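You operate a simulated robot arm through the tools that you are given. There is no shell and no other tool. Be economical: measure what you need, move in short steps, check, and stop when the job is done.

Carry out the task below with a simulated robot arm. There is one attempt and no reset: what you move stays moved.

## Task
Tip the rice box into the blue pan's hot water and cook it on setting three.
Fine: empty the box and stand it back; large ring off once the rice has swollen. Set down upright: what you pick out.

The check looks at the end state, three seconds after you hand in, the way a careful person would. Anything else that was tipped, shoved, dropped, spilled or broken makes it a failure.

## Robot
A 6-joint arm with a three-finger gripper, fixed in place. Base frame: the origin is at the foot of the arm, x ahead of it, y to its left, z up. Units: mm, degrees, N and s.
Its first joint turns from -166.0 to 166.0 degrees. Payload 4.89 kg.
Tool frame: the origin (TCP) lies between the finger pads and is the grasp point; the fingertips stand 30 mm ahead of it; z points along the fingers, y is the line along which they close. Largest opening 164 mm; the body of the gripper starts 125 mm behind the TCP.
Orientation is told as [roll, pitch, yaw] about the base's x, y, z axes, in that order, counted from this pose: with the fingers straight down and closing along the base's y, the tool's x points along the base's -x, its y along +y and its z along -z.

## Interface
- The arm moves only by the tool apply_moves. Its argument "targets" is a list of rows, each an object of numbers (a shift or turn left out is 0, a gripper value left out holds the last): "dx", "dy", "dz": the shift along the tool's x, y, z in cm; "wx", "wy", "wz": the turn, a rotation vector about the tool's x, y, z in degrees; "claw": the closure, from 0 (fully open) to 1 (shut). In form: [{"dx": .., "dy": .., "dz": .., "wx": .., "wy": .., "wz": .., "claw": ..}, ...]. A call has 1 to 12 rows; each row is the pose to reach, as a shift and turn from the pose commanded when the call began, along the tool's axes at that moment. Rows are played at 5 a second. More than 50 mm and 8.6 degrees between two rows, or a gripper value outside its range, and nothing of the call is played. A pose out of reach is approached as far as the arm can. The call stops where the force on the tool passes 40 N (or 10 N more than at its start, if that is more) or the arm is blocked; 0.2 s more then pass. The fingers move at their own pace (about 108 mm/s each) and stop on an object; they squeeze with about 45 N. The grip force told is the motor's: it shows also when the fingers shut on nothing. Time passes only in rows, and 0.2 s behind the last, so rows that repeat a pose let the fingers close. The reply holds the time, the measured pose of the TCP, the force on the tool along the base axes, the opening and the grip force, in the units named above and with some noise, with the torque about the TCP (base axes, N m) and any sound that the robot's microphone picked up.
- Cameras (640 x 400 px; columns grow to the right, rows downward): "scene" is fixed at [52.3, 484.1, 1655.4]; the picture's right is [-0.57, -0.82, 0.00], its down [-0.54, 0.37, -0.75] and it looks along [0.62, -0.43, -0.66] (base axes); focal length 316 px, centre (320, 200). "wrist" rides on the gripper at [76, -2, -152] in the tool frame; the picture's right is [0.02, 1.00, 0.00], its down [-0.88, 0.02, -0.47] and it looks along [-0.47, 0.01, 0.88] (tool axes); focal length 247 px, centre (320, 200). There is no depth. A picture from a camera that has moved, and an enlarged one, comes with that camera's place and axes in the base frame and with its lens. The place of the scene camera against the robot may be out by one fixed shift of up to 18 mm in any direction.
- snapshot(camera): a new picture of that camera. No time passes.
- raise_lower(by): slides the trunk up (or, below 0, down) by that many mm; the arm rides with it, the base frame stays. It gives what a move gives, with no picture.
- enlarge(camera, box): a new picture of the part [left, top, right, bottom] of that camera's present view, enlarged. No time passes.
- sign_off(): hands the job in; it is judged then, once.

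Work in short steps. Places have to be worked out from the pictures, the camera data and where the tool is seen: move nearer, look again, correct. Check each grasp and each placing, and mend what went wrong. You have 120 turns and 64 pictures in all, those below and enlarged ones among them. Open the gripper and draw the arm clear of the work before you hand the job in, unless the task says otherwise; then end with one line.

The tools are called as a command line: name --argument value ..., lists and objects as JSON in quotes. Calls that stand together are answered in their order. apply_moves: Moves the arm, as the interface text tells. Its arguments: {"type":"object","properties":{"targets":{"type":"array","items":{"type":"object","properties":{"dx":{"type":"number"},"dy":{"type":"number"},"dz":{"type":"number"},"wx":{"type":"number"},"wy":{"type":"number"},"wz":{"type":"number"},"claw":{"type":"number"}}}}},"required":["targets"]} The other tools are called the same way: raise_lower (by) slides the trunk up or down; snapshot (camera) takes a picture; enlarge (camera, box) takes an enlarged picture of a part of a camera's view; sign_off () hands the job in.

At the start:

```text
time_s: 0.0
tcp_pos: [491.3, 66.7, 1357.2]
tool_rot: [0.0, 0.0, 0.0]
wrist_force: [-0.6, -0.9, -0.4]
torque: [0.0, -0.01, 0.02]
width: 164.0
gripper_force: 0.0
trunk travel left (down, up): [-175.0, 215.0]
```

scene: 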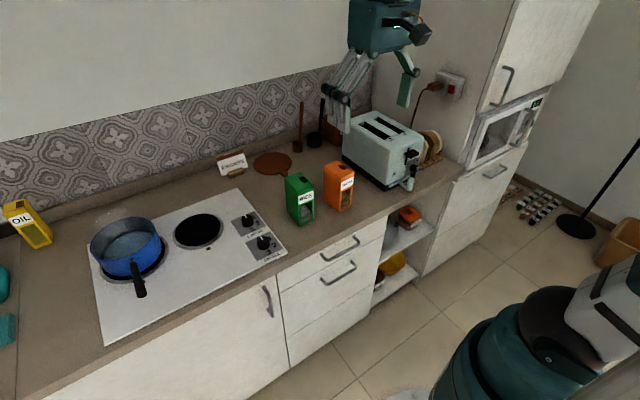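
wrist: 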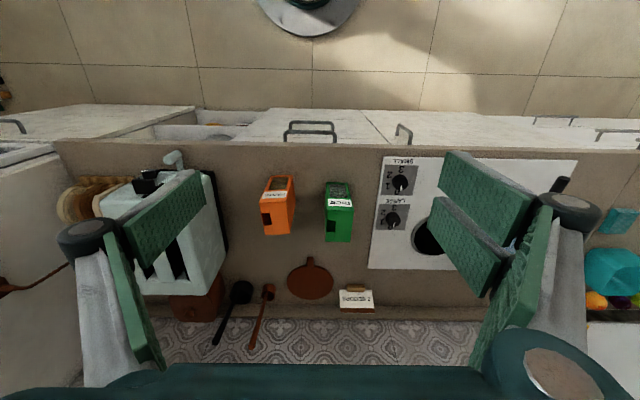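

I see three boxes (yellow, green, orange), a blue pan on the large-looking ring, and a two-knob hob. I look closer at the labels and knobs.

enlarge --camera "scene" --box '[210, 140, 370, 240]'

enlarge --camera "wrist" --box '[240, 140, 440, 320]'

enlarge --camera "scene" --box '[0, 180, 290, 350]'

```text
4.00 times, centred on (290, 190) of scene
camera zoom: at [52.3, 484.1, 1655.4], right [-0.57, -0.82, 0.0], down [-0.54, 0.37, -0.75], along [0.62, -0.43, -0.66], focal length 1263 px, centre (440, 240)
```

zoom: 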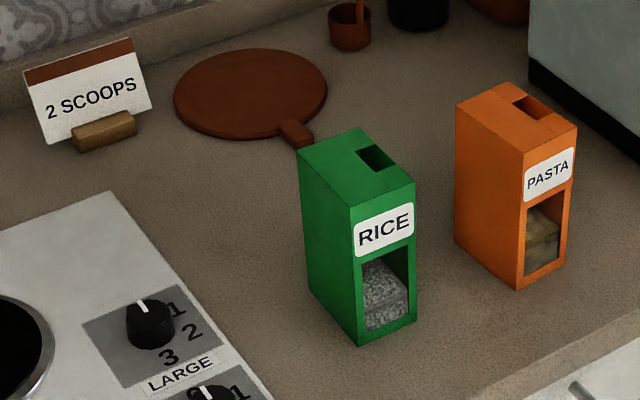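

```text
2.22 times, centred on (340, 230) of wrist
camera zoom: at [414.4, 65.1, 1509.4], right [-0.02, 1.0, 0.0], down [0.88, 0.02, 0.47], along [0.47, 0.01, -0.88], focal length 549 px, centre (276, 133)
```

zoom: 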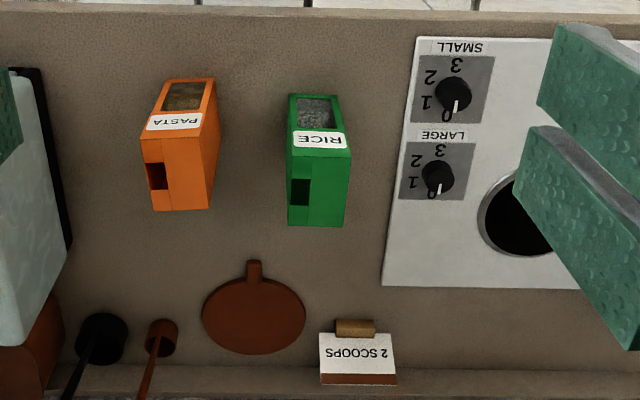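

```text
2.21 times, centred on (145, 265) of scene
camera zoom: at [52.3, 484.1, 1655.4], right [-0.57, -0.82, 0.0], down [-0.54, 0.37, -0.75], along [0.62, -0.43, -0.66], focal length 697 px, centre (706, 57)
```

zoom: 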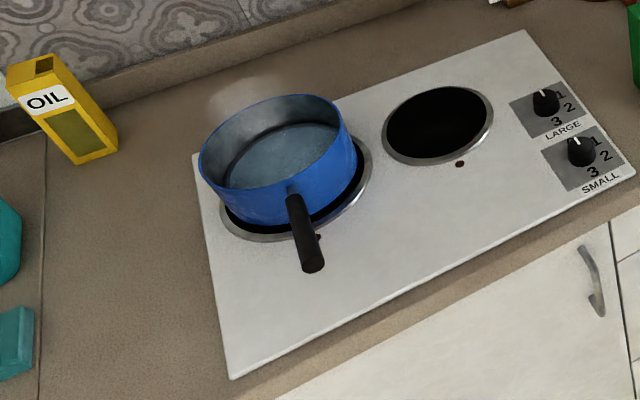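

The rice box is green, with its pour opening at the -y edge of the top. The pan stands on the left (larger) ring and both knobs seem to be at 0. I move the wrist camera nearer to get positions by parallax.

apply_moves --targets '[{"dy": 3, "dz": 3}, {"dy": 6, "dz": 6}, {"dy": 8.3, "dz": 10.7}]'

snapshot --camera "wrist"

```text
refused: row 3 steps farther than a row can; nothing moved
```

```text
58 pictures are left
camera wrist: at [414.4, 65.1, 1509.4], right [-0.02, 1.0, 0.0], down [0.88, 0.02, 0.47], along [0.47, 0.01, -0.88], focal length 247 px, centre (320, 200)
```

wrist: 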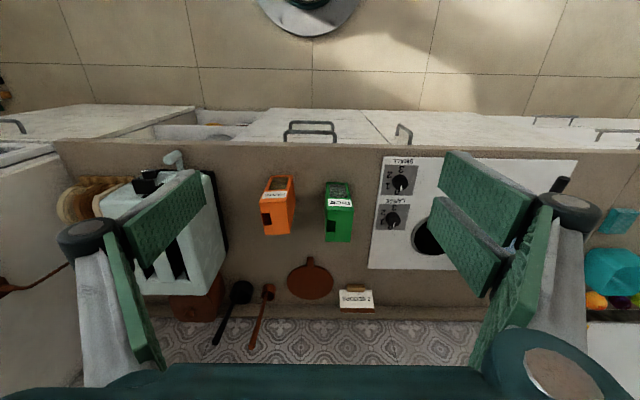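

A row was too long (over 50 mm); I repeat with smaller rows.

apply_moves --targets '[{"dy": 3, "dz": 3}, {"dy": 6, "dz": 6}, {"dy": 8.3, "dz": 9}, {"dy": 8.3, "dz": 10.7}]'

snapshot --camera "wrist"

```text
time_s: 1.0
tcp_pos: [491.5, 151.5, 1249.9]
tool_rot: [0.0, 0.0, -0.1]
wrist_force: [0.2, 0.9, 0.5]
torque: [-0.03, 0.06, -0.01]
width: 163.8
gripper_force: 0.1
trunk travel left (down, up): [-175.0, 215.0]
```

```text
57 pictures are left
camera wrist: at [414.2, 150.4, 1402.2], right [-0.02, 1.0, 0.0], down [0.88, 0.02, 0.47], along [0.47, 0.01, -0.88], focal length 247 px, centre (320, 200)
```

wrist: 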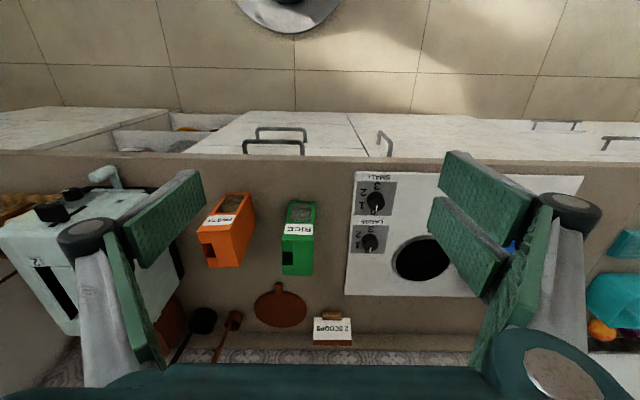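

I enlarge the rice box and knob region for measurements.

enlarge --camera "wrist" --box '[270, 160, 430, 310]'

```text
2.67 times, centred on (350, 235) of wrist
camera zoom: at [414.2, 150.4, 1402.2], right [-0.02, 1.0, 0.0], down [0.88, 0.02, 0.47], along [0.47, 0.01, -0.88], focal length 659 px, centre (240, 107)
```

zoom: 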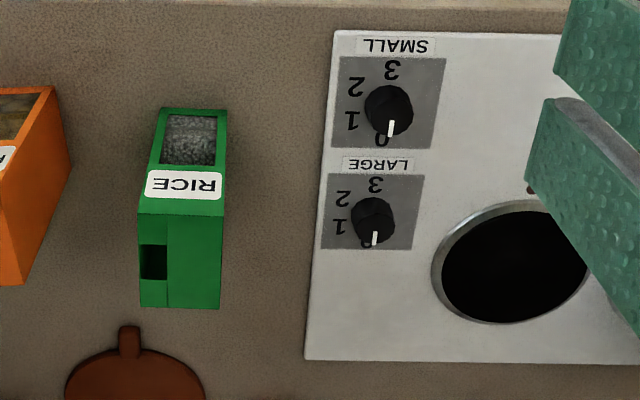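

From the two wrist views: counter at z≈885; rice box x≈695–775, y≈85–146, top ≈1030. I'll grip it from the front with the tool 30° below horizontal, so I pitch the tool now, partially closing the gripper.

apply_moves --targets '[{"dx": -0.9, "dy": -0.45, "dz": 0.6, "wy": -7.5, "claw": 0.3}, {"dx": -1.75, "dy": -0.9, "dz": 1.25, "wy": -15}, {"dx": -2.6, "dy": -1.35, "dz": 1.9, "wy": -22.5}, {"dx": -3.5, "dy": -1.8, "dz": 2.5, "wy": -30}, {"dx": -4.4, "dy": -2.25, "dz": 3.1, "wy": -37.5}, {"dx": -5.25, "dy": -2.7, "dz": 3.75, "wy": -45}, {"dx": -6.1, "dy": -3.15, "dz": 4.4, "wy": -52.5}, {"dx": -7, "dy": -3.6, "dz": 5, "wy": -60}]'

snapshot --camera "wrist"

snapshot --camera "scene"

```text
time_s: 2.8
tcp_pos: [560.8, 113.1, 1200.3]
tool_rot: [0.0, -60.2, 0.0]
wrist_force: [0.0, -0.4, -0.4]
torque: [0.04, -0.04, 0.03]
width: 114.8
gripper_force: 0.0
trunk travel left (down, up): [-175.0, 215.0]
```

```text
55 pictures are left
camera wrist: at [390.3, 112.3, 1209.5], right [-0.01, 1.0, -0.02], down [0.03, 0.02, 1.0], along [1.0, 0.01, -0.03], focal length 247 px, centre (320, 200)
```

wrist: 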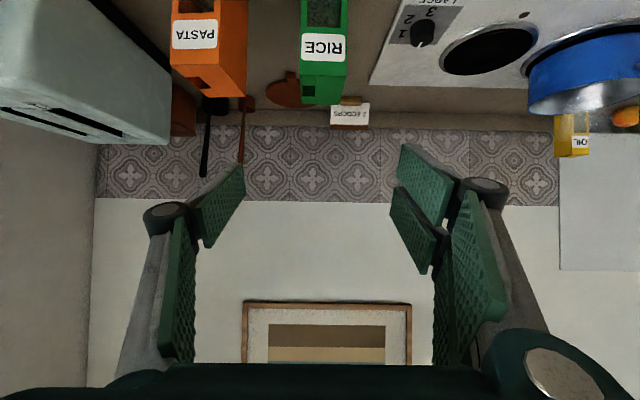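

```text
54 pictures are left
```

scene: 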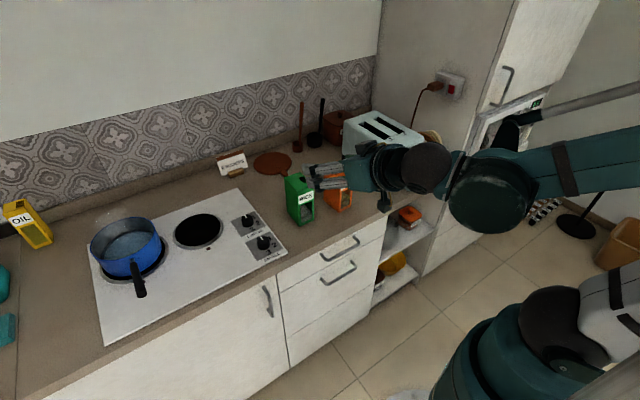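

The arm holds the pitch nicely. Next I lower in front of the box to about z 1010, x 600, staying short of it.

apply_moves --targets '[{"dx": 2.9, "dy": 0.1, "dz": 2.6}, {"dx": 5.8, "dy": 0.2, "dz": 5.2}, {"dx": 8.7, "dy": 0.3, "dz": 7.8}, {"dx": 11.6, "dy": 0.4, "dz": 10.4}, {"dx": 14.4, "dy": 0.5, "dz": 13}]'

snapshot --camera "wrist"

enlarge --camera "scene" --box '[220, 140, 460, 290]'

```text
time_s: 4.0
tcp_pos: [602.1, 119.0, 1028.2]
tool_rot: [-0.1, -59.9, 0.1]
wrist_force: [-2.8, -1.2, 1.0]
torque: [0.08, -0.05, 0.13]
width: 114.6
gripper_force: 0.0
out of reach, approached as far as the arm can: row 5
trunk travel left (down, up): [-175.0, 215.0]
```

```text
53 pictures are left
camera wrist: at [432.5, 118.6, 1037.9], right [-0.01, 1.0, -0.02], down [0.03, 0.02, 1.0], along [1.0, 0.01, -0.03], focal length 247 px, centre (320, 200)
```

wrist: 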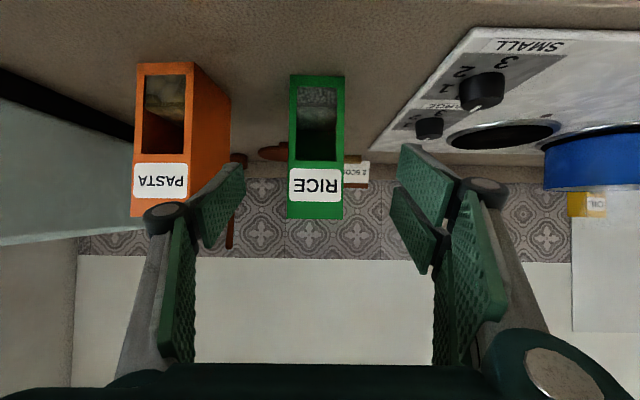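

```text
2.67 times, centred on (340, 215) of scene
camera zoom: at [52.3, 484.1, 1655.4], right [-0.57, -0.82, 0.0], down [-0.54, 0.37, -0.75], along [0.62, -0.43, -0.66], focal length 842 px, centre (267, 160)
```

zoom: 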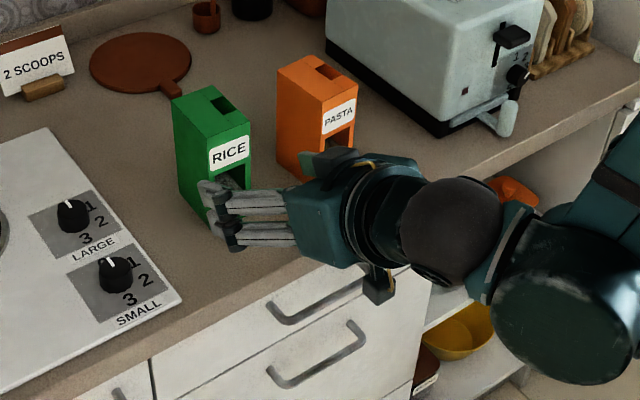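

The box centre is y≈117.5, front x≈700, height ≈145. The arm ran short of reach downwards, so I lower the trunk 60 mm to bring the gripper to z≈968.

raise_lower --by -60

```text
time_s: 5.0
tcp_pos: [604.2, 120.7, 968.0]
tool_rot: [0.0, -59.7, 0.0]
wrist_force: [-0.2, 0.5, -0.6]
torque: [0.0, 0.05, 0.02]
width: 114.7
gripper_force: 0.1
trunk travel left (down, up): [-115.0, 275.0]
```

Now I advance 60 mm in x at constant height.

apply_moves --targets '[{"dx": -1.5, "dy": -0.1, "dz": 2.6}, {"dx": -3.0, "dy": -0.2, "dz": 5.2}]'

snapshot --camera "wrist"

```text
time_s: 5.6
tcp_pos: [665.5, 117.2, 968.7]
tool_rot: [-0.1, -59.9, 0.1]
wrist_force: [-1.3, 0.5, 0.6]
torque: [0.0, -0.06, 0.02]
width: 114.6
gripper_force: 0.0
trunk travel left (down, up): [-115.0, 275.0]
```

```text
51 pictures are left
camera wrist: at [495.2, 115.9, 978.0], right [-0.01, 1.0, -0.02], down [0.03, 0.02, 1.0], along [1.0, 0.01, -0.03], focal length 247 px, centre (320, 200)
```

wrist: 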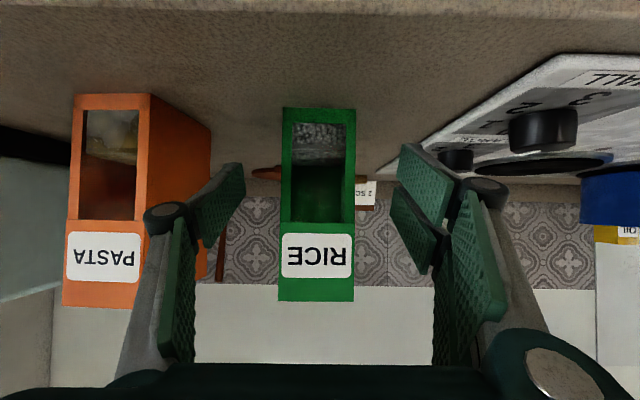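

Box front now triangulates to x≈677, centred at y≈116, z≈903–1045. I advance 50 mm more and close.

apply_moves --targets '[{"dx": -1.25, "dz": 2.17}, {"dx": -2.5, "dz": 4.33}, {"dx": -2.5, "dz": 4.33}]'

snapshot --camera "wrist"

enlarge --camera "scene" --box '[220, 140, 460, 290]'

```text
time_s: 6.4
tcp_pos: [714.7, 117.9, 968.8]
tool_rot: [0.0, -59.9, 0.0]
wrist_force: [0.0, 0.5, -0.3]
torque: [-0.01, 0.03, 0.01]
width: 115.0
gripper_force: 0.1
trunk travel left (down, up): [-115.0, 275.0]
```

```text
50 pictures are left
camera wrist: at [545.1, 116.9, 977.9], right [-0.01, 1.0, -0.02], down [0.03, 0.02, 1.0], along [1.0, 0.01, -0.03], focal length 247 px, centre (320, 200)
```

wrist: 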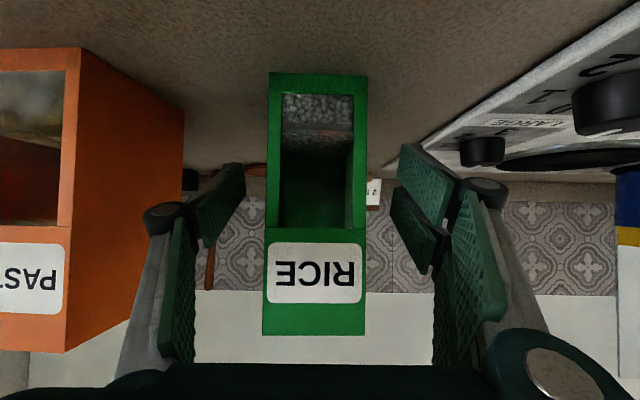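

```text
2.67 times, centred on (340, 215) of scene
camera zoom: at [52.3, 484.1, 1655.4], right [-0.57, -0.82, 0.0], down [-0.54, 0.37, -0.75], along [0.62, -0.43, -0.66], focal length 842 px, centre (267, 160)
```

zoom: 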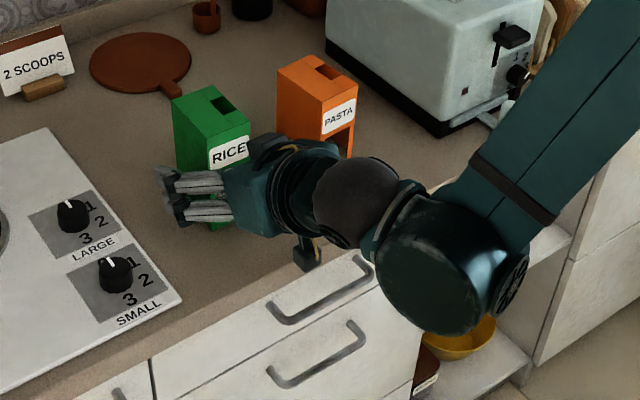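

Front at x≈684, width ≈56: I advance another 12 mm and close on the box.

apply_moves --targets '[{"dx": -0.6, "dz": 1.04}, {"dx": -0.6, "dz": 1.04, "claw": 1}, {"dx": -0.6, "dz": 1.04, "claw": 1}, {"dx": -0.6, "dz": 1.04, "claw": 1}, {"dx": -0.6, "dz": 1.04, "claw": 1}]'

```text
time_s: 7.6
tcp_pos: [727.0, 117.7, 968.4]
tool_rot: [0.0, -59.9, 0.1]
wrist_force: [1.1, -0.6, 2.1]
torque: [-0.14, -0.1, 0.09]
width: 56.7
gripper_force: 44.7
trunk travel left (down, up): [-115.0, 275.0]
```

Gripped at width 56.7. I note the pose (727, 117.7, 968.4) for putting it back, and lift with the trunk.

raise_lower --by 180

snapshot --camera "scene"

snapshot --camera "wrist"

```text
time_s: 9.6
tcp_pos: [727.3, 118.0, 1146.8]
tool_rot: [0.0, -59.7, 0.0]
wrist_force: [-0.6, 0.3, -1.4]
torque: [-0.02, 0.01, -0.01]
width: 57.0
gripper_force: 44.8
trunk travel left (down, up): [-295.0, 95.0]
```

```text
48 pictures are left
```

scene: 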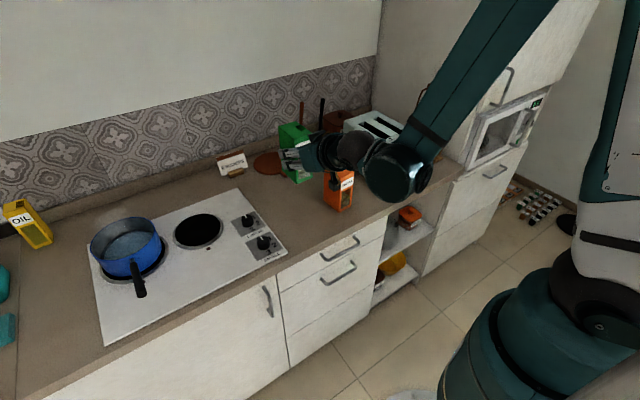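

```text
47 pictures are left
camera wrist: at [557.0, 117.1, 1157.6], right [-0.01, 1.0, -0.02], down [0.03, 0.02, 1.0], along [1.0, 0.01, -0.03], focal length 247 px, centre (320, 200)
```

wrist: 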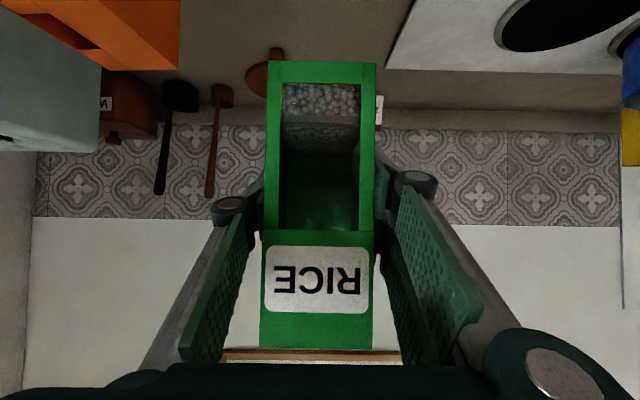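

The box is held upright with rice visible. The pan is near (860, 615); I swing over at this height with a 30° yaw, stopping short of it at y=450 to look.

apply_moves --targets '[{"dx": -0.25, "dy": 4.1, "dz": 0.43, "wx": -3.25, "wz": -1.875}, {"dx": -0.5, "dy": 8.2, "dz": 0.87, "wx": -6.5, "wz": -3.75}, {"dx": -0.75, "dy": 12.3, "dz": 1.3, "wx": -9.75, "wz": -5.625}, {"dx": -1.0, "dy": 16.4, "dz": 1.73, "wx": -13, "wz": -7.5}, {"dx": -1.25, "dy": 20.5, "dz": 2.17, "wx": -16.25, "wz": -9.375}, {"dx": -1.5, "dy": 24.6, "dz": 2.6, "wx": -19.5, "wz": -11.25}, {"dx": -1.75, "dy": 28.7, "dz": 3.03, "wx": -22.75, "wz": -13.125}, {"dx": -2.0, "dy": 32.8, "dz": 3.46, "wx": -26, "wz": -15}]'

snapshot --camera "wrist"

snapshot --camera "scene"

```text
time_s: 11.4
tcp_pos: [769.4, 448.5, 1147.7]
tool_rot: [0.2, -60.0, 29.8]
wrist_force: [-1.7, -0.7, -1.3]
torque: [0.04, 0.0, 0.03]
width: 57.0
gripper_force: 44.7
trunk travel left (down, up): [-295.0, 95.0]
```

```text
46 pictures are left
camera wrist: at [622.9, 362.4, 1157.4], right [-0.51, 0.86, -0.02], down [0.02, 0.03, 1.0], along [0.86, 0.51, -0.03], focal length 247 px, centre (320, 200)
```

wrist: 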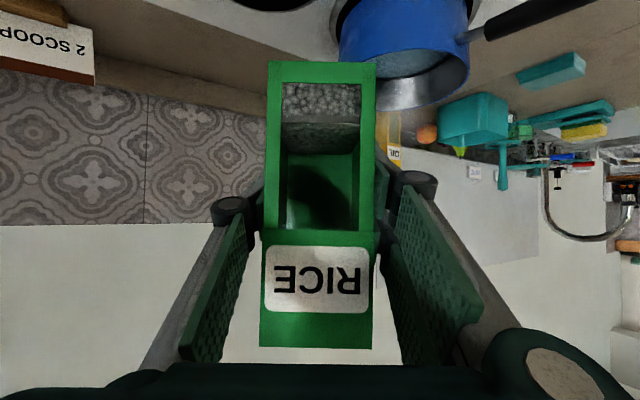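

```text
45 pictures are left
```

scene: 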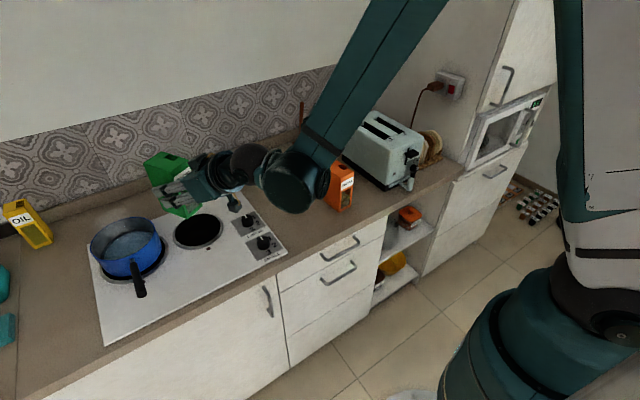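

Pan centre ≈ (848, 617), rim z≈985, radius ≈84. I move over it at z≈1135 while levelling the tool to horizontal (box leaning back 30°, no spill at this fill level).

apply_moves --targets '[{"dx": -1.4, "dy": 2.33, "dz": 2.9, "wy": -5}, {"dx": -2.8, "dy": 4.67, "dz": 5.8, "wy": -10}, {"dx": -4.25, "dy": 7, "dz": 8.65, "wy": -15}, {"dx": -5.7, "dy": 9.33, "dz": 11.5, "wy": -20}, {"dx": -7.1, "dy": 11.67, "dz": 14.4, "wy": -25}, {"dx": -8.5, "dy": 14, "dz": 17.3, "wy": -30}]'

snapshot --camera "wrist"

snapshot --camera "scene"

```text
time_s: 12.8
tcp_pos: [863.5, 666.7, 1137.1]
tool_rot: [55.0, -89.8, -25.0]
wrist_force: [-0.8, -1.8, -0.2]
torque: [-0.07, 0.15, 0.09]
width: 57.0
gripper_force: 44.9
trunk travel left (down, up): [-295.0, 95.0]
```

```text
44 pictures are left
camera wrist: at [732.9, 588.5, 1060.4], right [-0.5, 0.87, -0.02], down [-0.42, -0.22, 0.88], along [0.76, 0.45, 0.47], focal length 247 px, centre (320, 200)
```

wrist: 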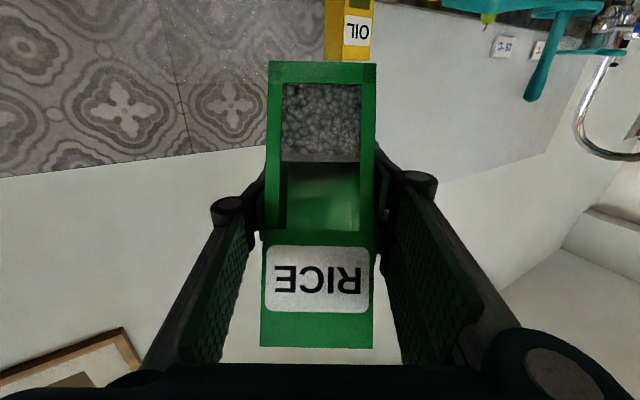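

```text
43 pictures are left
```

scene: 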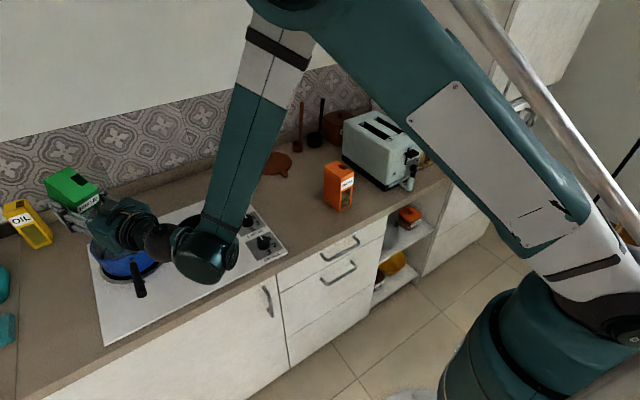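

The tool is level and the box is above the pan. I begin rolling about the tool axis toward the opening side, first to 80°, backing slightly so the opening stays over the pan.

apply_moves --targets '[{"wz": 8, "dy": 0.2}, {"wz": 16, "dy": 0.4}, {"wz": 24, "dy": 0.6}, {"wz": 32, "dy": 0.8}, {"wz": 40, "dy": 1.0}, {"wz": 48, "dy": 1.2}, {"wz": 56, "dy": 1.4}, {"wz": 64, "dy": 1.6}, {"wz": 72, "dy": 1.8}]'

snapshot --camera "wrist"

enlarge --camera "scene" --box '[0, 130, 240, 310]'

```text
time_s: 14.8
tcp_pos: [854.5, 679.7, 1134.7]
tool_rot: [89.8, -17.8, -60.1]
wrist_force: [0.0, 0.2, -1.9]
torque: [0.05, 0.0, -0.03]
width: 56.6
gripper_force: 45.0
trunk travel left (down, up): [-295.0, 95.0]
```

```text
42 pictures are left
camera wrist: at [687.2, 666.4, 1109.8], right [-0.16, 0.28, 0.95], down [0.01, -0.96, 0.29], along [0.99, 0.05, 0.15], focal length 247 px, centre (320, 200)
```

wrist: 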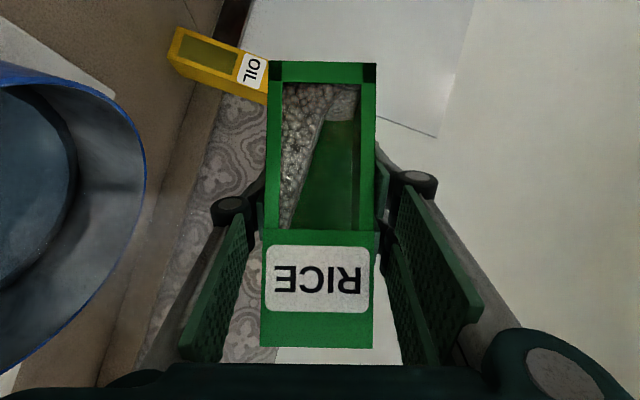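

```text
2.22 times, centred on (120, 220) of scene
camera zoom: at [52.3, 484.1, 1655.4], right [-0.57, -0.82, 0.0], down [-0.54, 0.37, -0.75], along [0.62, -0.43, -0.66], focal length 702 px, centre (764, 156)
```

zoom: 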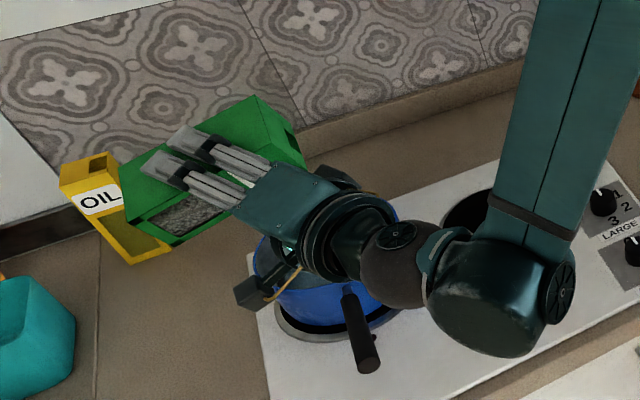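

From this view the pan refits to centre ≈ (862, 611), and the opening is over it. I continue the roll to 135°, nudging the TCP to (880, 660) so the opening stays centred, then hold for flow.

apply_moves --targets '[{"wz": 8, "dx": -0.29, "dy": -0.09, "dz": 0.15}, {"wz": 16, "dx": -0.57, "dy": -0.18, "dz": 0.3}, {"wz": 24, "dx": -0.86, "dy": -0.28, "dz": 0.44}, {"wz": 32, "dx": -1.14, "dy": -0.37, "dz": 0.58}, {"wz": 40, "dx": -1.43, "dy": -0.46, "dz": 0.73}, {"wz": 48, "dx": -1.7, "dy": -0.55, "dz": 0.87}, {"wz": 56, "dx": -2.0, "dy": -0.65, "dz": 1.0}, {"wz": 63, "dx": -2.28, "dy": -0.74, "dz": 1.16}, {"wz": 63, "dx": -2.28, "dy": -0.74, "dz": 1.16}, {"wz": 63, "dx": -2.28, "dy": -0.74, "dz": 1.16}]'

snapshot --camera "wrist"

enlarge --camera "scene" --box '[0, 130, 240, 310]'

```text
time_s: 17.0
tcp_pos: [900.0, 635.3, 1135.7]
tool_rot: [86.3, 44.9, -58.2]
wrist_force: [0.1, 0.6, -0.6]
torque: [-0.01, 0.01, -0.01]
width: 57.0
gripper_force: 44.9
out of reach, approached as far as the arm can: row 3, 4, 5, 6, 7, 8, 9, 10
trunk travel left (down, up): [-295.0, 95.0]
```

```text
40 pictures are left
camera wrist: at [746.1, 596.2, 1194.4], right [0.42, -0.55, 0.72], down [-0.05, -0.81, -0.59], along [0.91, 0.21, -0.37], focal length 247 px, centre (320, 200)
```

wrist: 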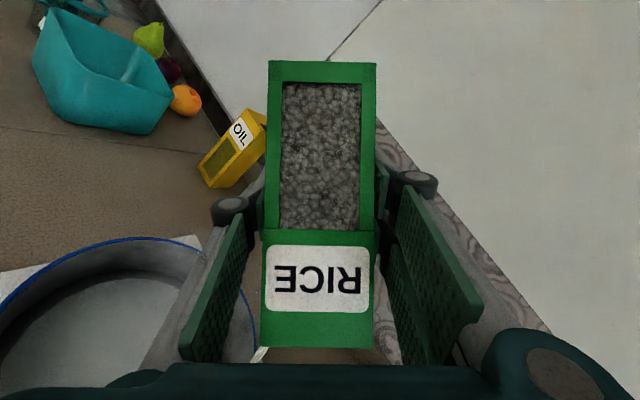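

```text
2.22 times, centred on (120, 220) of scene
camera zoom: at [52.3, 484.1, 1655.4], right [-0.57, -0.82, 0.0], down [-0.54, 0.37, -0.75], along [0.62, -0.43, -0.66], focal length 702 px, centre (764, 156)
```

zoom: 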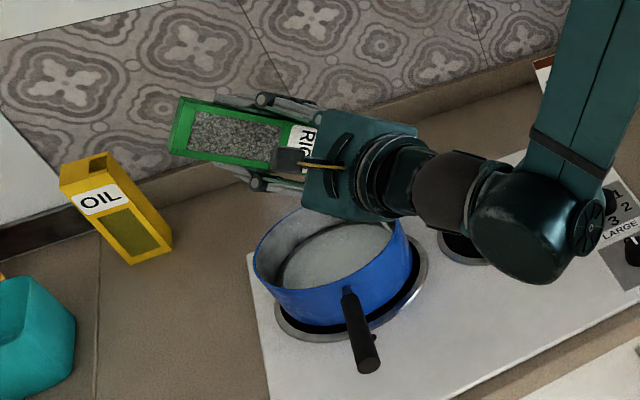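

The roll reached 135° though the position slid to (900, 635); the opening computes to ≈(886, 582), still inside the pan. I zoom in on the pan and the box to see whether rice came out.

enlarge --camera "scene" --box '[55, 160, 165, 240]'

enlarge --camera "wrist" --box '[0, 220, 280, 395]'

```text
5.00 times, centred on (110, 200) of scene
camera zoom: at [52.3, 484.1, 1655.4], right [-0.57, -0.82, 0.0], down [-0.54, 0.37, -0.75], along [0.62, -0.43, -0.66], focal length 1579 px, centre (1370, 200)
```

zoom: 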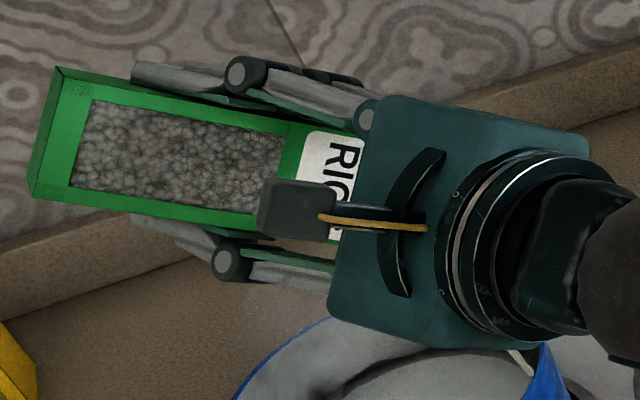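

```text
2.29 times, centred on (140, 308) of wrist
camera zoom: at [746.1, 596.2, 1194.4], right [0.42, -0.55, 0.72], down [-0.05, -0.81, -0.59], along [0.91, 0.21, -0.37], focal length 564 px, centre (731, -46)
```

zoom: 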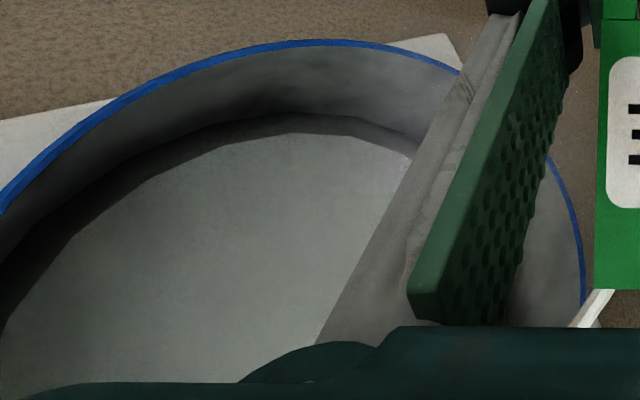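

The water turned grey, so rice has gone in, but some rice seems still in the box. I hold for 2 s and compare.

apply_moves --targets '[{"dx": 0}, {"dx": 0}, {"dx": 0}, {"dx": 0}, {"dx": 0}, {"dx": 0}, {"dx": 0}, {"dx": 0}, {"dx": 0}, {"dx": 0}]'

snapshot --camera "wrist"

```text
time_s: 19.2
tcp_pos: [900.5, 634.3, 1136.0]
tool_rot: [86.2, 44.9, -58.1]
wrist_force: [-0.3, -0.3, -0.1]
torque: [0.0, 0.0, -0.01]
width: 56.7
gripper_force: 44.9
trunk travel left (down, up): [-295.0, 95.0]
```

```text
36 pictures are left
camera wrist: at [746.0, 596.3, 1194.4], right [0.42, -0.55, 0.72], down [-0.05, -0.81, -0.59], along [0.91, 0.21, -0.37], focal length 247 px, centre (320, 200)
```

wrist: 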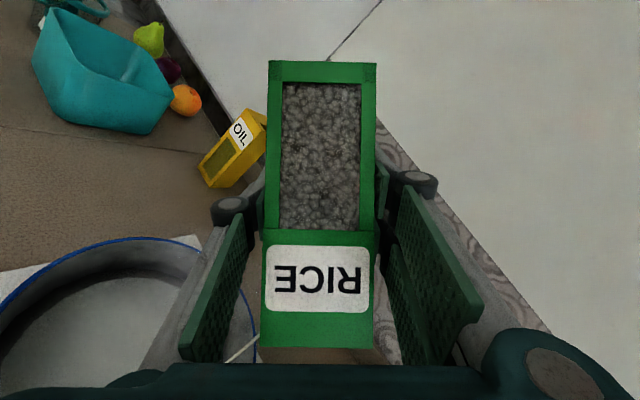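

A thin pale stream beside the box shows the rice is still flowing into the pan. I keep holding.

apply_moves --targets '[{"dx": 0}, {"dx": 0}, {"dx": 0}, {"dx": 0}, {"dx": 0}, {"dx": 0}, {"dx": 0}, {"dx": 0}, {"dx": 0}, {"dx": 0}, {"dx": 0}, {"dx": 0}]'

enlarge --camera "wrist" --box '[120, 60, 400, 395]'

```text
time_s: 21.8
tcp_pos: [900.4, 635.1, 1134.5]
tool_rot: [86.2, 44.9, -58.2]
wrist_force: [0.7, 0.6, -0.8]
torque: [0.01, 0.0, -0.01]
width: 57.1
gripper_force: 44.7
trunk travel left (down, up): [-295.0, 95.0]
```

```text
1.19 times, centred on (260, 228) of wrist
camera zoom: at [746.0, 596.3, 1194.4], right [0.42, -0.55, 0.72], down [-0.05, -0.81, -0.59], along [0.91, 0.21, -0.37], focal length 295 px, centre (392, 167)
```

zoom: 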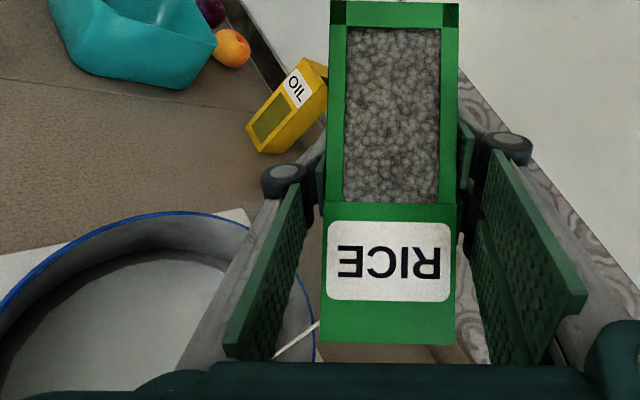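

The stream falls at about (875, 583), well inside the pan. I keep waiting.

apply_moves --targets '[{"dx": 0}, {"dx": 0}, {"dx": 0}, {"dx": 0}, {"dx": 0}, {"dx": 0}, {"dx": 0}, {"dx": 0}, {"dx": 0}, {"dx": 0}, {"dx": 0}, {"dx": 0}]'

apply_moves --targets '[{"dx": 0}, {"dx": 0}, {"dx": 0}, {"dx": 0}, {"dx": 0}, {"dx": 0}, {"dx": 0}, {"dx": 0}, {"dx": 0}, {"dx": 0}, {"dx": 0}, {"dx": 0}]'

snapshot --camera "wrist"

```text
time_s: 24.4
tcp_pos: [901.1, 635.3, 1134.8]
tool_rot: [86.3, 44.9, -58.1]
wrist_force: [-0.7, -0.2, 0.2]
torque: [-0.01, 0.0, -0.02]
width: 57.0
gripper_force: 44.9
trunk travel left (down, up): [-295.0, 95.0]
```

```text
time_s: 27.0
tcp_pos: [900.3, 635.2, 1134.4]
tool_rot: [86.2, 44.9, -58.1]
wrist_force: [0.5, 0.2, -1.2]
torque: [0.01, -0.01, 0.01]
width: 56.9
gripper_force: 44.8
trunk travel left (down, up): [-295.0, 95.0]
```

```text
34 pictures are left
camera wrist: at [746.0, 596.3, 1194.4], right [0.42, -0.55, 0.72], down [-0.05, -0.81, -0.59], along [0.91, 0.21, -0.37], focal length 247 px, centre (320, 200)
```

wrist: 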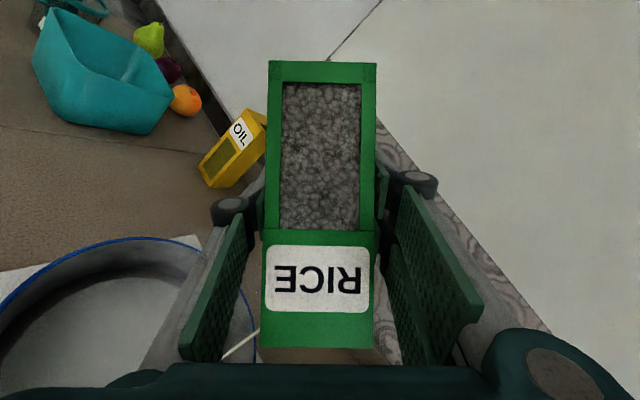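

Still trickling. I roll a further 25°, which also brings the opening right over the pan centre and should speed the flow.

apply_moves --targets '[{"wz": 6}, {"wz": 12}, {"wz": 18}, {"wz": 25}, {"wz": 25}, {"wz": 25}, {"wz": 25}, {"wz": 25}, {"wz": 25}, {"wz": 25}]'

snapshot --camera "wrist"

enlarge --camera "scene" --box '[0, 130, 240, 310]'

```text
time_s: 29.2
tcp_pos: [902.4, 634.4, 1137.3]
tool_rot: [83.3, 69.8, -60.2]
wrist_force: [-0.2, 0.1, -0.4]
torque: [0.0, 0.02, -0.01]
width: 56.7
gripper_force: 44.7
out of reach, approached as far as the arm can: row 4
trunk travel left (down, up): [-295.0, 95.0]
```

```text
33 pictures are left
camera wrist: at [764.6, 568.9, 1214.4], right [0.56, -0.74, 0.36], down [-0.22, -0.56, -0.8], along [0.8, 0.37, -0.48], focal length 247 px, centre (320, 200)
```

wrist: 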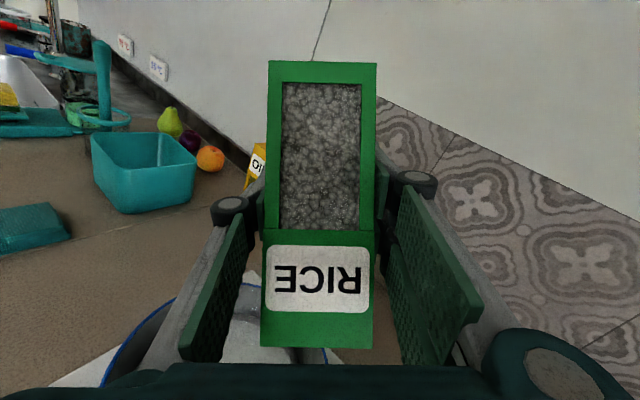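

```text
2.22 times, centred on (120, 220) of scene
camera zoom: at [52.3, 484.1, 1655.4], right [-0.57, -0.82, 0.0], down [-0.54, 0.37, -0.75], along [0.62, -0.43, -0.66], focal length 702 px, centre (764, 156)
```

zoom: 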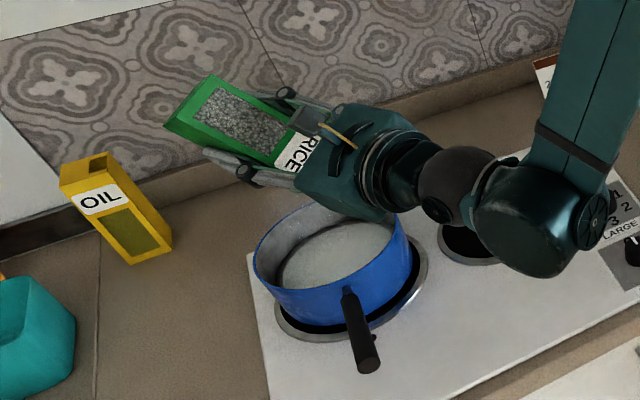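

I zoom on the box window and the spout region to judge whether it's still full.

enlarge --camera "wrist" --box '[200, 50, 420, 370]'

enlarge --camera "scene" --box '[55, 150, 165, 250]'

```text
1.25 times, centred on (310, 210) of wrist
camera zoom: at [764.6, 568.9, 1214.4], right [0.56, -0.74, 0.36], down [-0.22, -0.56, -0.8], along [0.8, 0.37, -0.48], focal length 309 px, centre (332, 188)
```

zoom: 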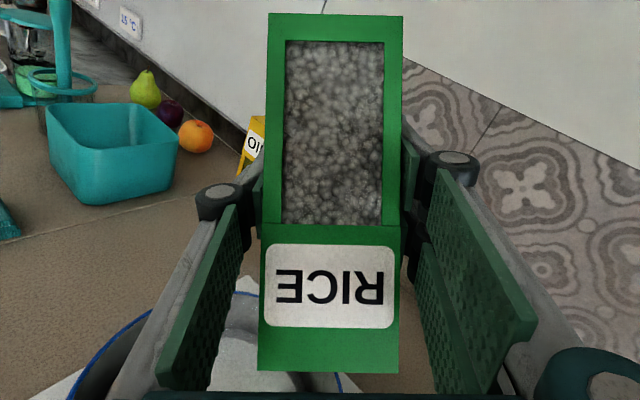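

```text
4.00 times, centred on (110, 200) of scene
camera zoom: at [52.3, 484.1, 1655.4], right [-0.57, -0.82, 0.0], down [-0.54, 0.37, -0.75], along [0.62, -0.43, -0.66], focal length 1263 px, centre (1160, 200)
```

zoom: 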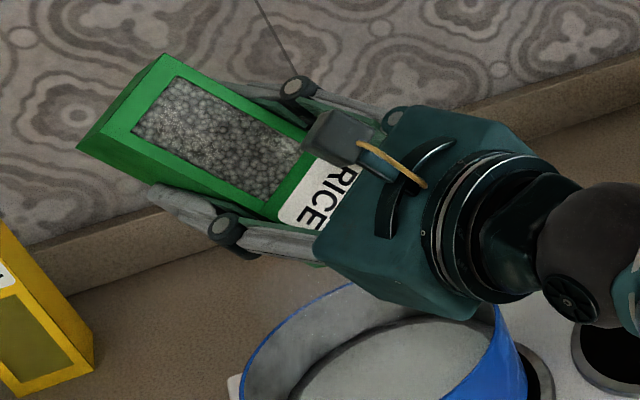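

I wait 5 s more in this position, then roll back to the 72° view that showed the contents clearly.

apply_moves --targets '[{"dx": 0}, {"dx": 0}, {"dx": 0}, {"dx": 0}, {"dx": 0}, {"dx": 0}, {"dx": 0}, {"dx": 0}, {"dx": 0}, {"dx": 0}, {"dx": 0}, {"dx": 0}]'

apply_moves --targets '[{"dx": 0}, {"dx": 0}, {"dx": 0}, {"dx": 0}, {"dx": 0}, {"dx": 0}, {"dx": 0}, {"dx": 0}, {"dx": 0}, {"dx": 0}, {"dx": 0}, {"dx": 0}]'

apply_moves --targets '[{"wz": -8}, {"wz": -16}, {"wz": -24}, {"wz": -32}, {"wz": -40}, {"wz": -48}, {"wz": -56}, {"wz": -64}, {"wz": -72}, {"wz": -80}, {"wz": -88}]'

snapshot --camera "wrist"

```text
time_s: 31.8
tcp_pos: [902.4, 634.6, 1137.5]
tool_rot: [83.3, 69.8, -60.2]
wrist_force: [0.4, -0.5, -0.9]
torque: [-0.03, -0.01, -0.05]
width: 57.0
gripper_force: 45.0
trunk travel left (down, up): [-295.0, 95.0]
```

```text
time_s: 34.4
tcp_pos: [901.7, 634.2, 1138.1]
tool_rot: [83.4, 69.8, -60.2]
wrist_force: [-0.1, 0.5, -0.8]
torque: [0.0, -0.01, 0.0]
width: 56.8
gripper_force: 44.9
trunk travel left (down, up): [-295.0, 95.0]
```

```text
time_s: 36.8
tcp_pos: [900.7, 634.7, 1134.9]
tool_rot: [87.0, -18.1, -54.5]
wrist_force: [-0.8, 0.7, -0.8]
torque: [0.01, -0.01, -0.02]
width: 56.7
gripper_force: 44.6
trunk travel left (down, up): [-295.0, 95.0]
```

```text
29 pictures are left
camera wrist: at [733.5, 607.7, 1116.2], right [-0.15, 0.3, 0.94], down [0.09, -0.94, 0.31], along [0.98, 0.14, 0.12], focal length 247 px, centre (320, 200)
```

wrist: 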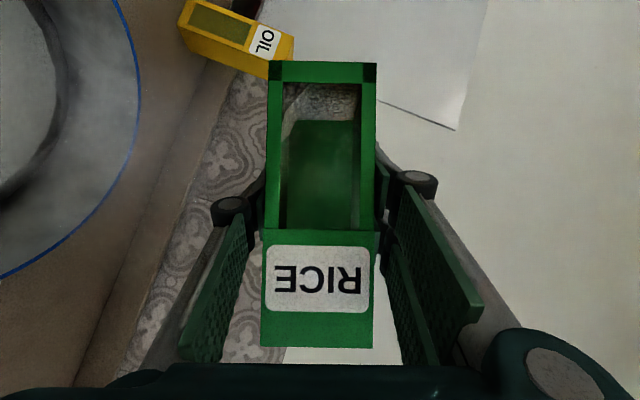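

Most of the rice is out; something grey remains at the box's bottom end. I zoom in.

enlarge --camera "wrist" --box '[250, 55, 390, 245]'

```text
2.11 times, centred on (320, 150) of wrist
camera zoom: at [733.5, 607.7, 1116.2], right [-0.15, 0.3, 0.94], down [0.09, -0.94, 0.31], along [0.98, 0.14, 0.12], focal length 520 px, centre (320, 305)
```

zoom: 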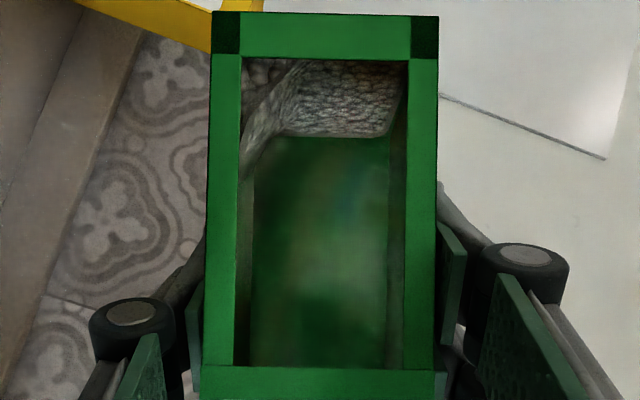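

A small residue of rice stays because the back edge was lower than the hole. I roll back over the pan centre to 135°, then un-lean the box so this rice runs along the edge past the hole.

apply_moves --targets '[{"wz": 8, "dx": 0.4, "dy": 0.13, "dz": -0.16}, {"wz": 16, "dx": 0.8, "dy": 0.26, "dz": -0.33}, {"wz": 24, "dx": 1.2, "dy": 0.4, "dz": -0.5}, {"wz": 32, "dx": 1.6, "dy": 0.53, "dz": -0.66}, {"wz": 40, "dx": 2.0, "dy": 0.66, "dz": -0.82}, {"wz": 48, "dx": 2.4, "dy": 0.8, "dz": -1.0}, {"wz": 56, "dx": 2.8, "dy": 0.93, "dz": -1.15}, {"wz": 63, "dx": 3.1, "dy": 1.05, "dz": -1.3}]'

```text
time_s: 38.6
tcp_pos: [877.9, 647.3, 1136.0]
tool_rot: [85.5, 45.0, -57.7]
wrist_force: [0.4, -0.7, 0.1]
torque: [0.0, -0.01, 0.02]
width: 57.1
gripper_force: 44.8
out of reach, approached as far as the arm can: row 7, 8
trunk travel left (down, up): [-295.0, 95.0]
```

Now I rotate about the tool's y by +40° in steps, shifting the TCP to (840, 648) so the hole stays above the pan, then hold.

apply_moves --targets '[{"wy": 6, "dx": 0.24, "dy": -0.27, "dz": -0.52}, {"wy": 12, "dx": 0.48, "dy": -0.53, "dz": -1.05}, {"wy": 18, "dx": 0.72, "dy": -0.8, "dz": -1.57}, {"wy": 24, "dx": 0.96, "dy": -1.06, "dz": -2.1}, {"wy": 30, "dx": 1.2, "dy": -1.33, "dz": -2.6}, {"wy": 35, "dx": 1.44, "dy": -1.6, "dz": -3.15}, {"wy": 40, "dx": 1.44, "dy": -1.6, "dz": -3.15}, {"wy": 40, "dx": 1.44, "dy": -1.6, "dz": -3.15}, {"wy": 40, "dx": 1.44, "dy": -1.6, "dz": -3.15}, {"wy": 40, "dx": 1.44, "dy": -1.6, "dz": -3.15}]'

snapshot --camera "wrist"

```text
time_s: 40.8
tcp_pos: [814.7, 686.0, 1136.6]
tool_rot: [123.8, 33.0, -10.1]
wrist_force: [0.2, 0.3, -0.3]
torque: [0.01, -0.03, 0.03]
width: 57.0
gripper_force: 44.8
out of reach, approached as far as the arm can: row 2, 3, 4, 5, 6, 7, 8, 9, 10
trunk travel left (down, up): [-295.0, 95.0]
```

```text
27 pictures are left
camera wrist: at [683.3, 582.7, 1105.2], right [0.33, -0.62, 0.71], down [0.52, -0.5, -0.69], along [0.79, 0.6, 0.16], focal length 247 px, centre (320, 200)
```

wrist: 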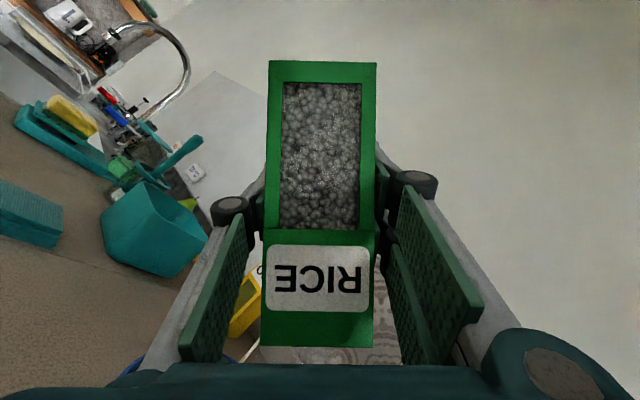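

The opening computes to ≈(847, 657), inside the pan but off-centre; I shift 30 mm toward -y and hold.

apply_moves --targets '[{"dx": -1.3, "dy": 2.2, "dz": -1.8}, {"dx": -1.3, "dy": 2.2, "dz": -1.8}, {"dx": -1.3, "dy": 2.2, "dz": -1.8}, {"dx": -1.3, "dy": 2.2, "dz": -1.8}, {"dx": -1.3, "dy": 2.2, "dz": -1.8}, {"dx": -1.3, "dy": 2.2, "dz": -1.8}, {"dx": -1.3, "dy": 2.2, "dz": -1.8}, {"dx": -1.3, "dy": 2.2, "dz": -1.8}, {"dx": -1.3, "dy": 2.2, "dz": -1.8}, {"dx": -1.3, "dy": 2.2, "dz": -1.8}, {"dx": -1.3, "dy": 2.2, "dz": -1.8}, {"dx": -1.3, "dy": 2.2, "dz": -1.8}]'

enlarge --camera "scene" --box '[0, 130, 240, 310]'

```text
time_s: 43.4
tcp_pos: [820.8, 663.4, 1136.1]
tool_rot: [124.5, 32.7, -10.8]
wrist_force: [0.2, 1.2, 0.3]
torque: [-0.01, 0.03, -0.04]
width: 57.0
gripper_force: 45.3
out of reach, approached as far as the arm can: row 1, 2, 3, 4, 5, 6, 7, 8, 9, 10, 11, 12
trunk travel left (down, up): [-295.0, 95.0]
```

```text
2.22 times, centred on (120, 220) of scene
camera zoom: at [52.3, 484.1, 1655.4], right [-0.57, -0.82, 0.0], down [-0.54, 0.37, -0.75], along [0.62, -0.43, -0.66], focal length 702 px, centre (764, 156)
```

zoom: 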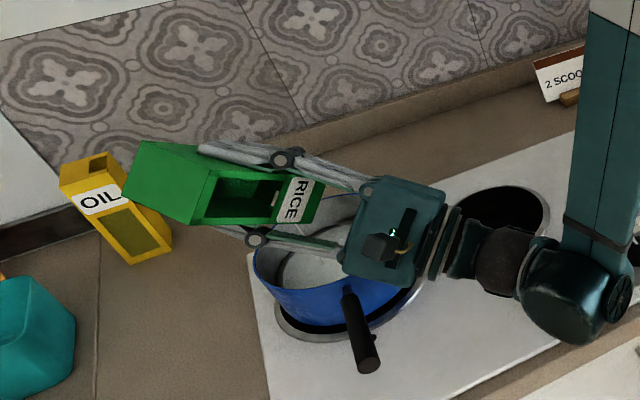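

From the scene camera the box window now looks empty. I verify with the wrist camera.

enlarge --camera "wrist" --box '[200, 50, 420, 380]'

```text
1.21 times, centred on (310, 215) of wrist
camera zoom: at [687.2, 561.3, 1102.8], right [0.31, -0.63, 0.71], down [0.52, -0.51, -0.69], along [0.79, 0.58, 0.17], focal length 299 px, centre (332, 182)
```

zoom: 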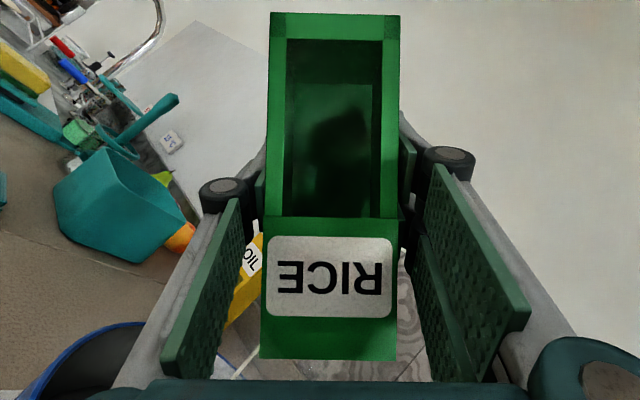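

The box is empty. I turn it back upright about the horizontal axis in two halves while drawing slightly toward the robot.

apply_moves --targets '[{"wx": 4, "wz": -6.93, "dx": 0.22, "dy": 0.33, "dz": -0.52}, {"wx": 8, "wz": -13.86, "dx": 0.44, "dy": 0.66, "dz": -1.04}, {"wx": 12, "wz": -20.8, "dx": 0.66, "dy": 1.0, "dz": -1.56}, {"wx": 16, "wz": -27.7, "dx": 0.88, "dy": 1.33, "dz": -2.08}, {"wx": 20, "wz": -34.6, "dx": 1.1, "dy": 1.66, "dz": -2.6}, {"wx": 24, "wz": -41.6, "dx": 1.3, "dy": 2.0, "dz": -3.1}, {"wx": 28, "wz": -48.5, "dx": 1.5, "dy": 2.3, "dz": -3.6}, {"wx": 32, "wz": -55.4, "dx": 1.75, "dy": 2.65, "dz": -4.15}]'

snapshot --camera "wrist"

```text
time_s: 45.2
tcp_pos: [797.3, 616.1, 1143.0]
tool_rot: [87.2, -20.0, -24.5]
wrist_force: [1.1, -0.3, -1.5]
torque: [0.04, -0.03, 0.02]
width: 57.1
gripper_force: 45.0
out of reach, approached as far as the arm can: row 1
trunk travel left (down, up): [-295.0, 95.0]
```

```text
24 pictures are left
camera wrist: at [667.1, 509.0, 1122.1], right [-0.31, 0.19, 0.93], down [0.55, -0.77, 0.34], along [0.78, 0.61, 0.13], focal length 247 px, centre (320, 200)
```

wrist: 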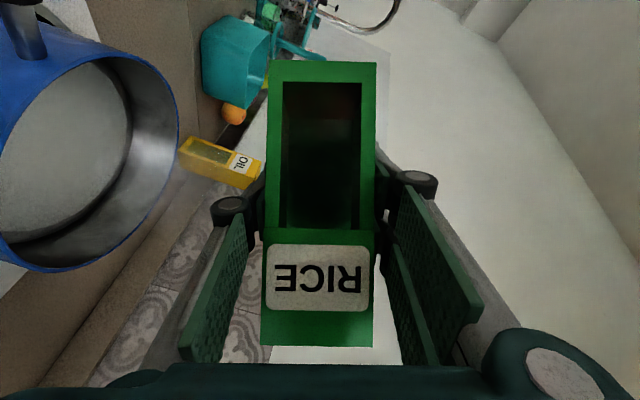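

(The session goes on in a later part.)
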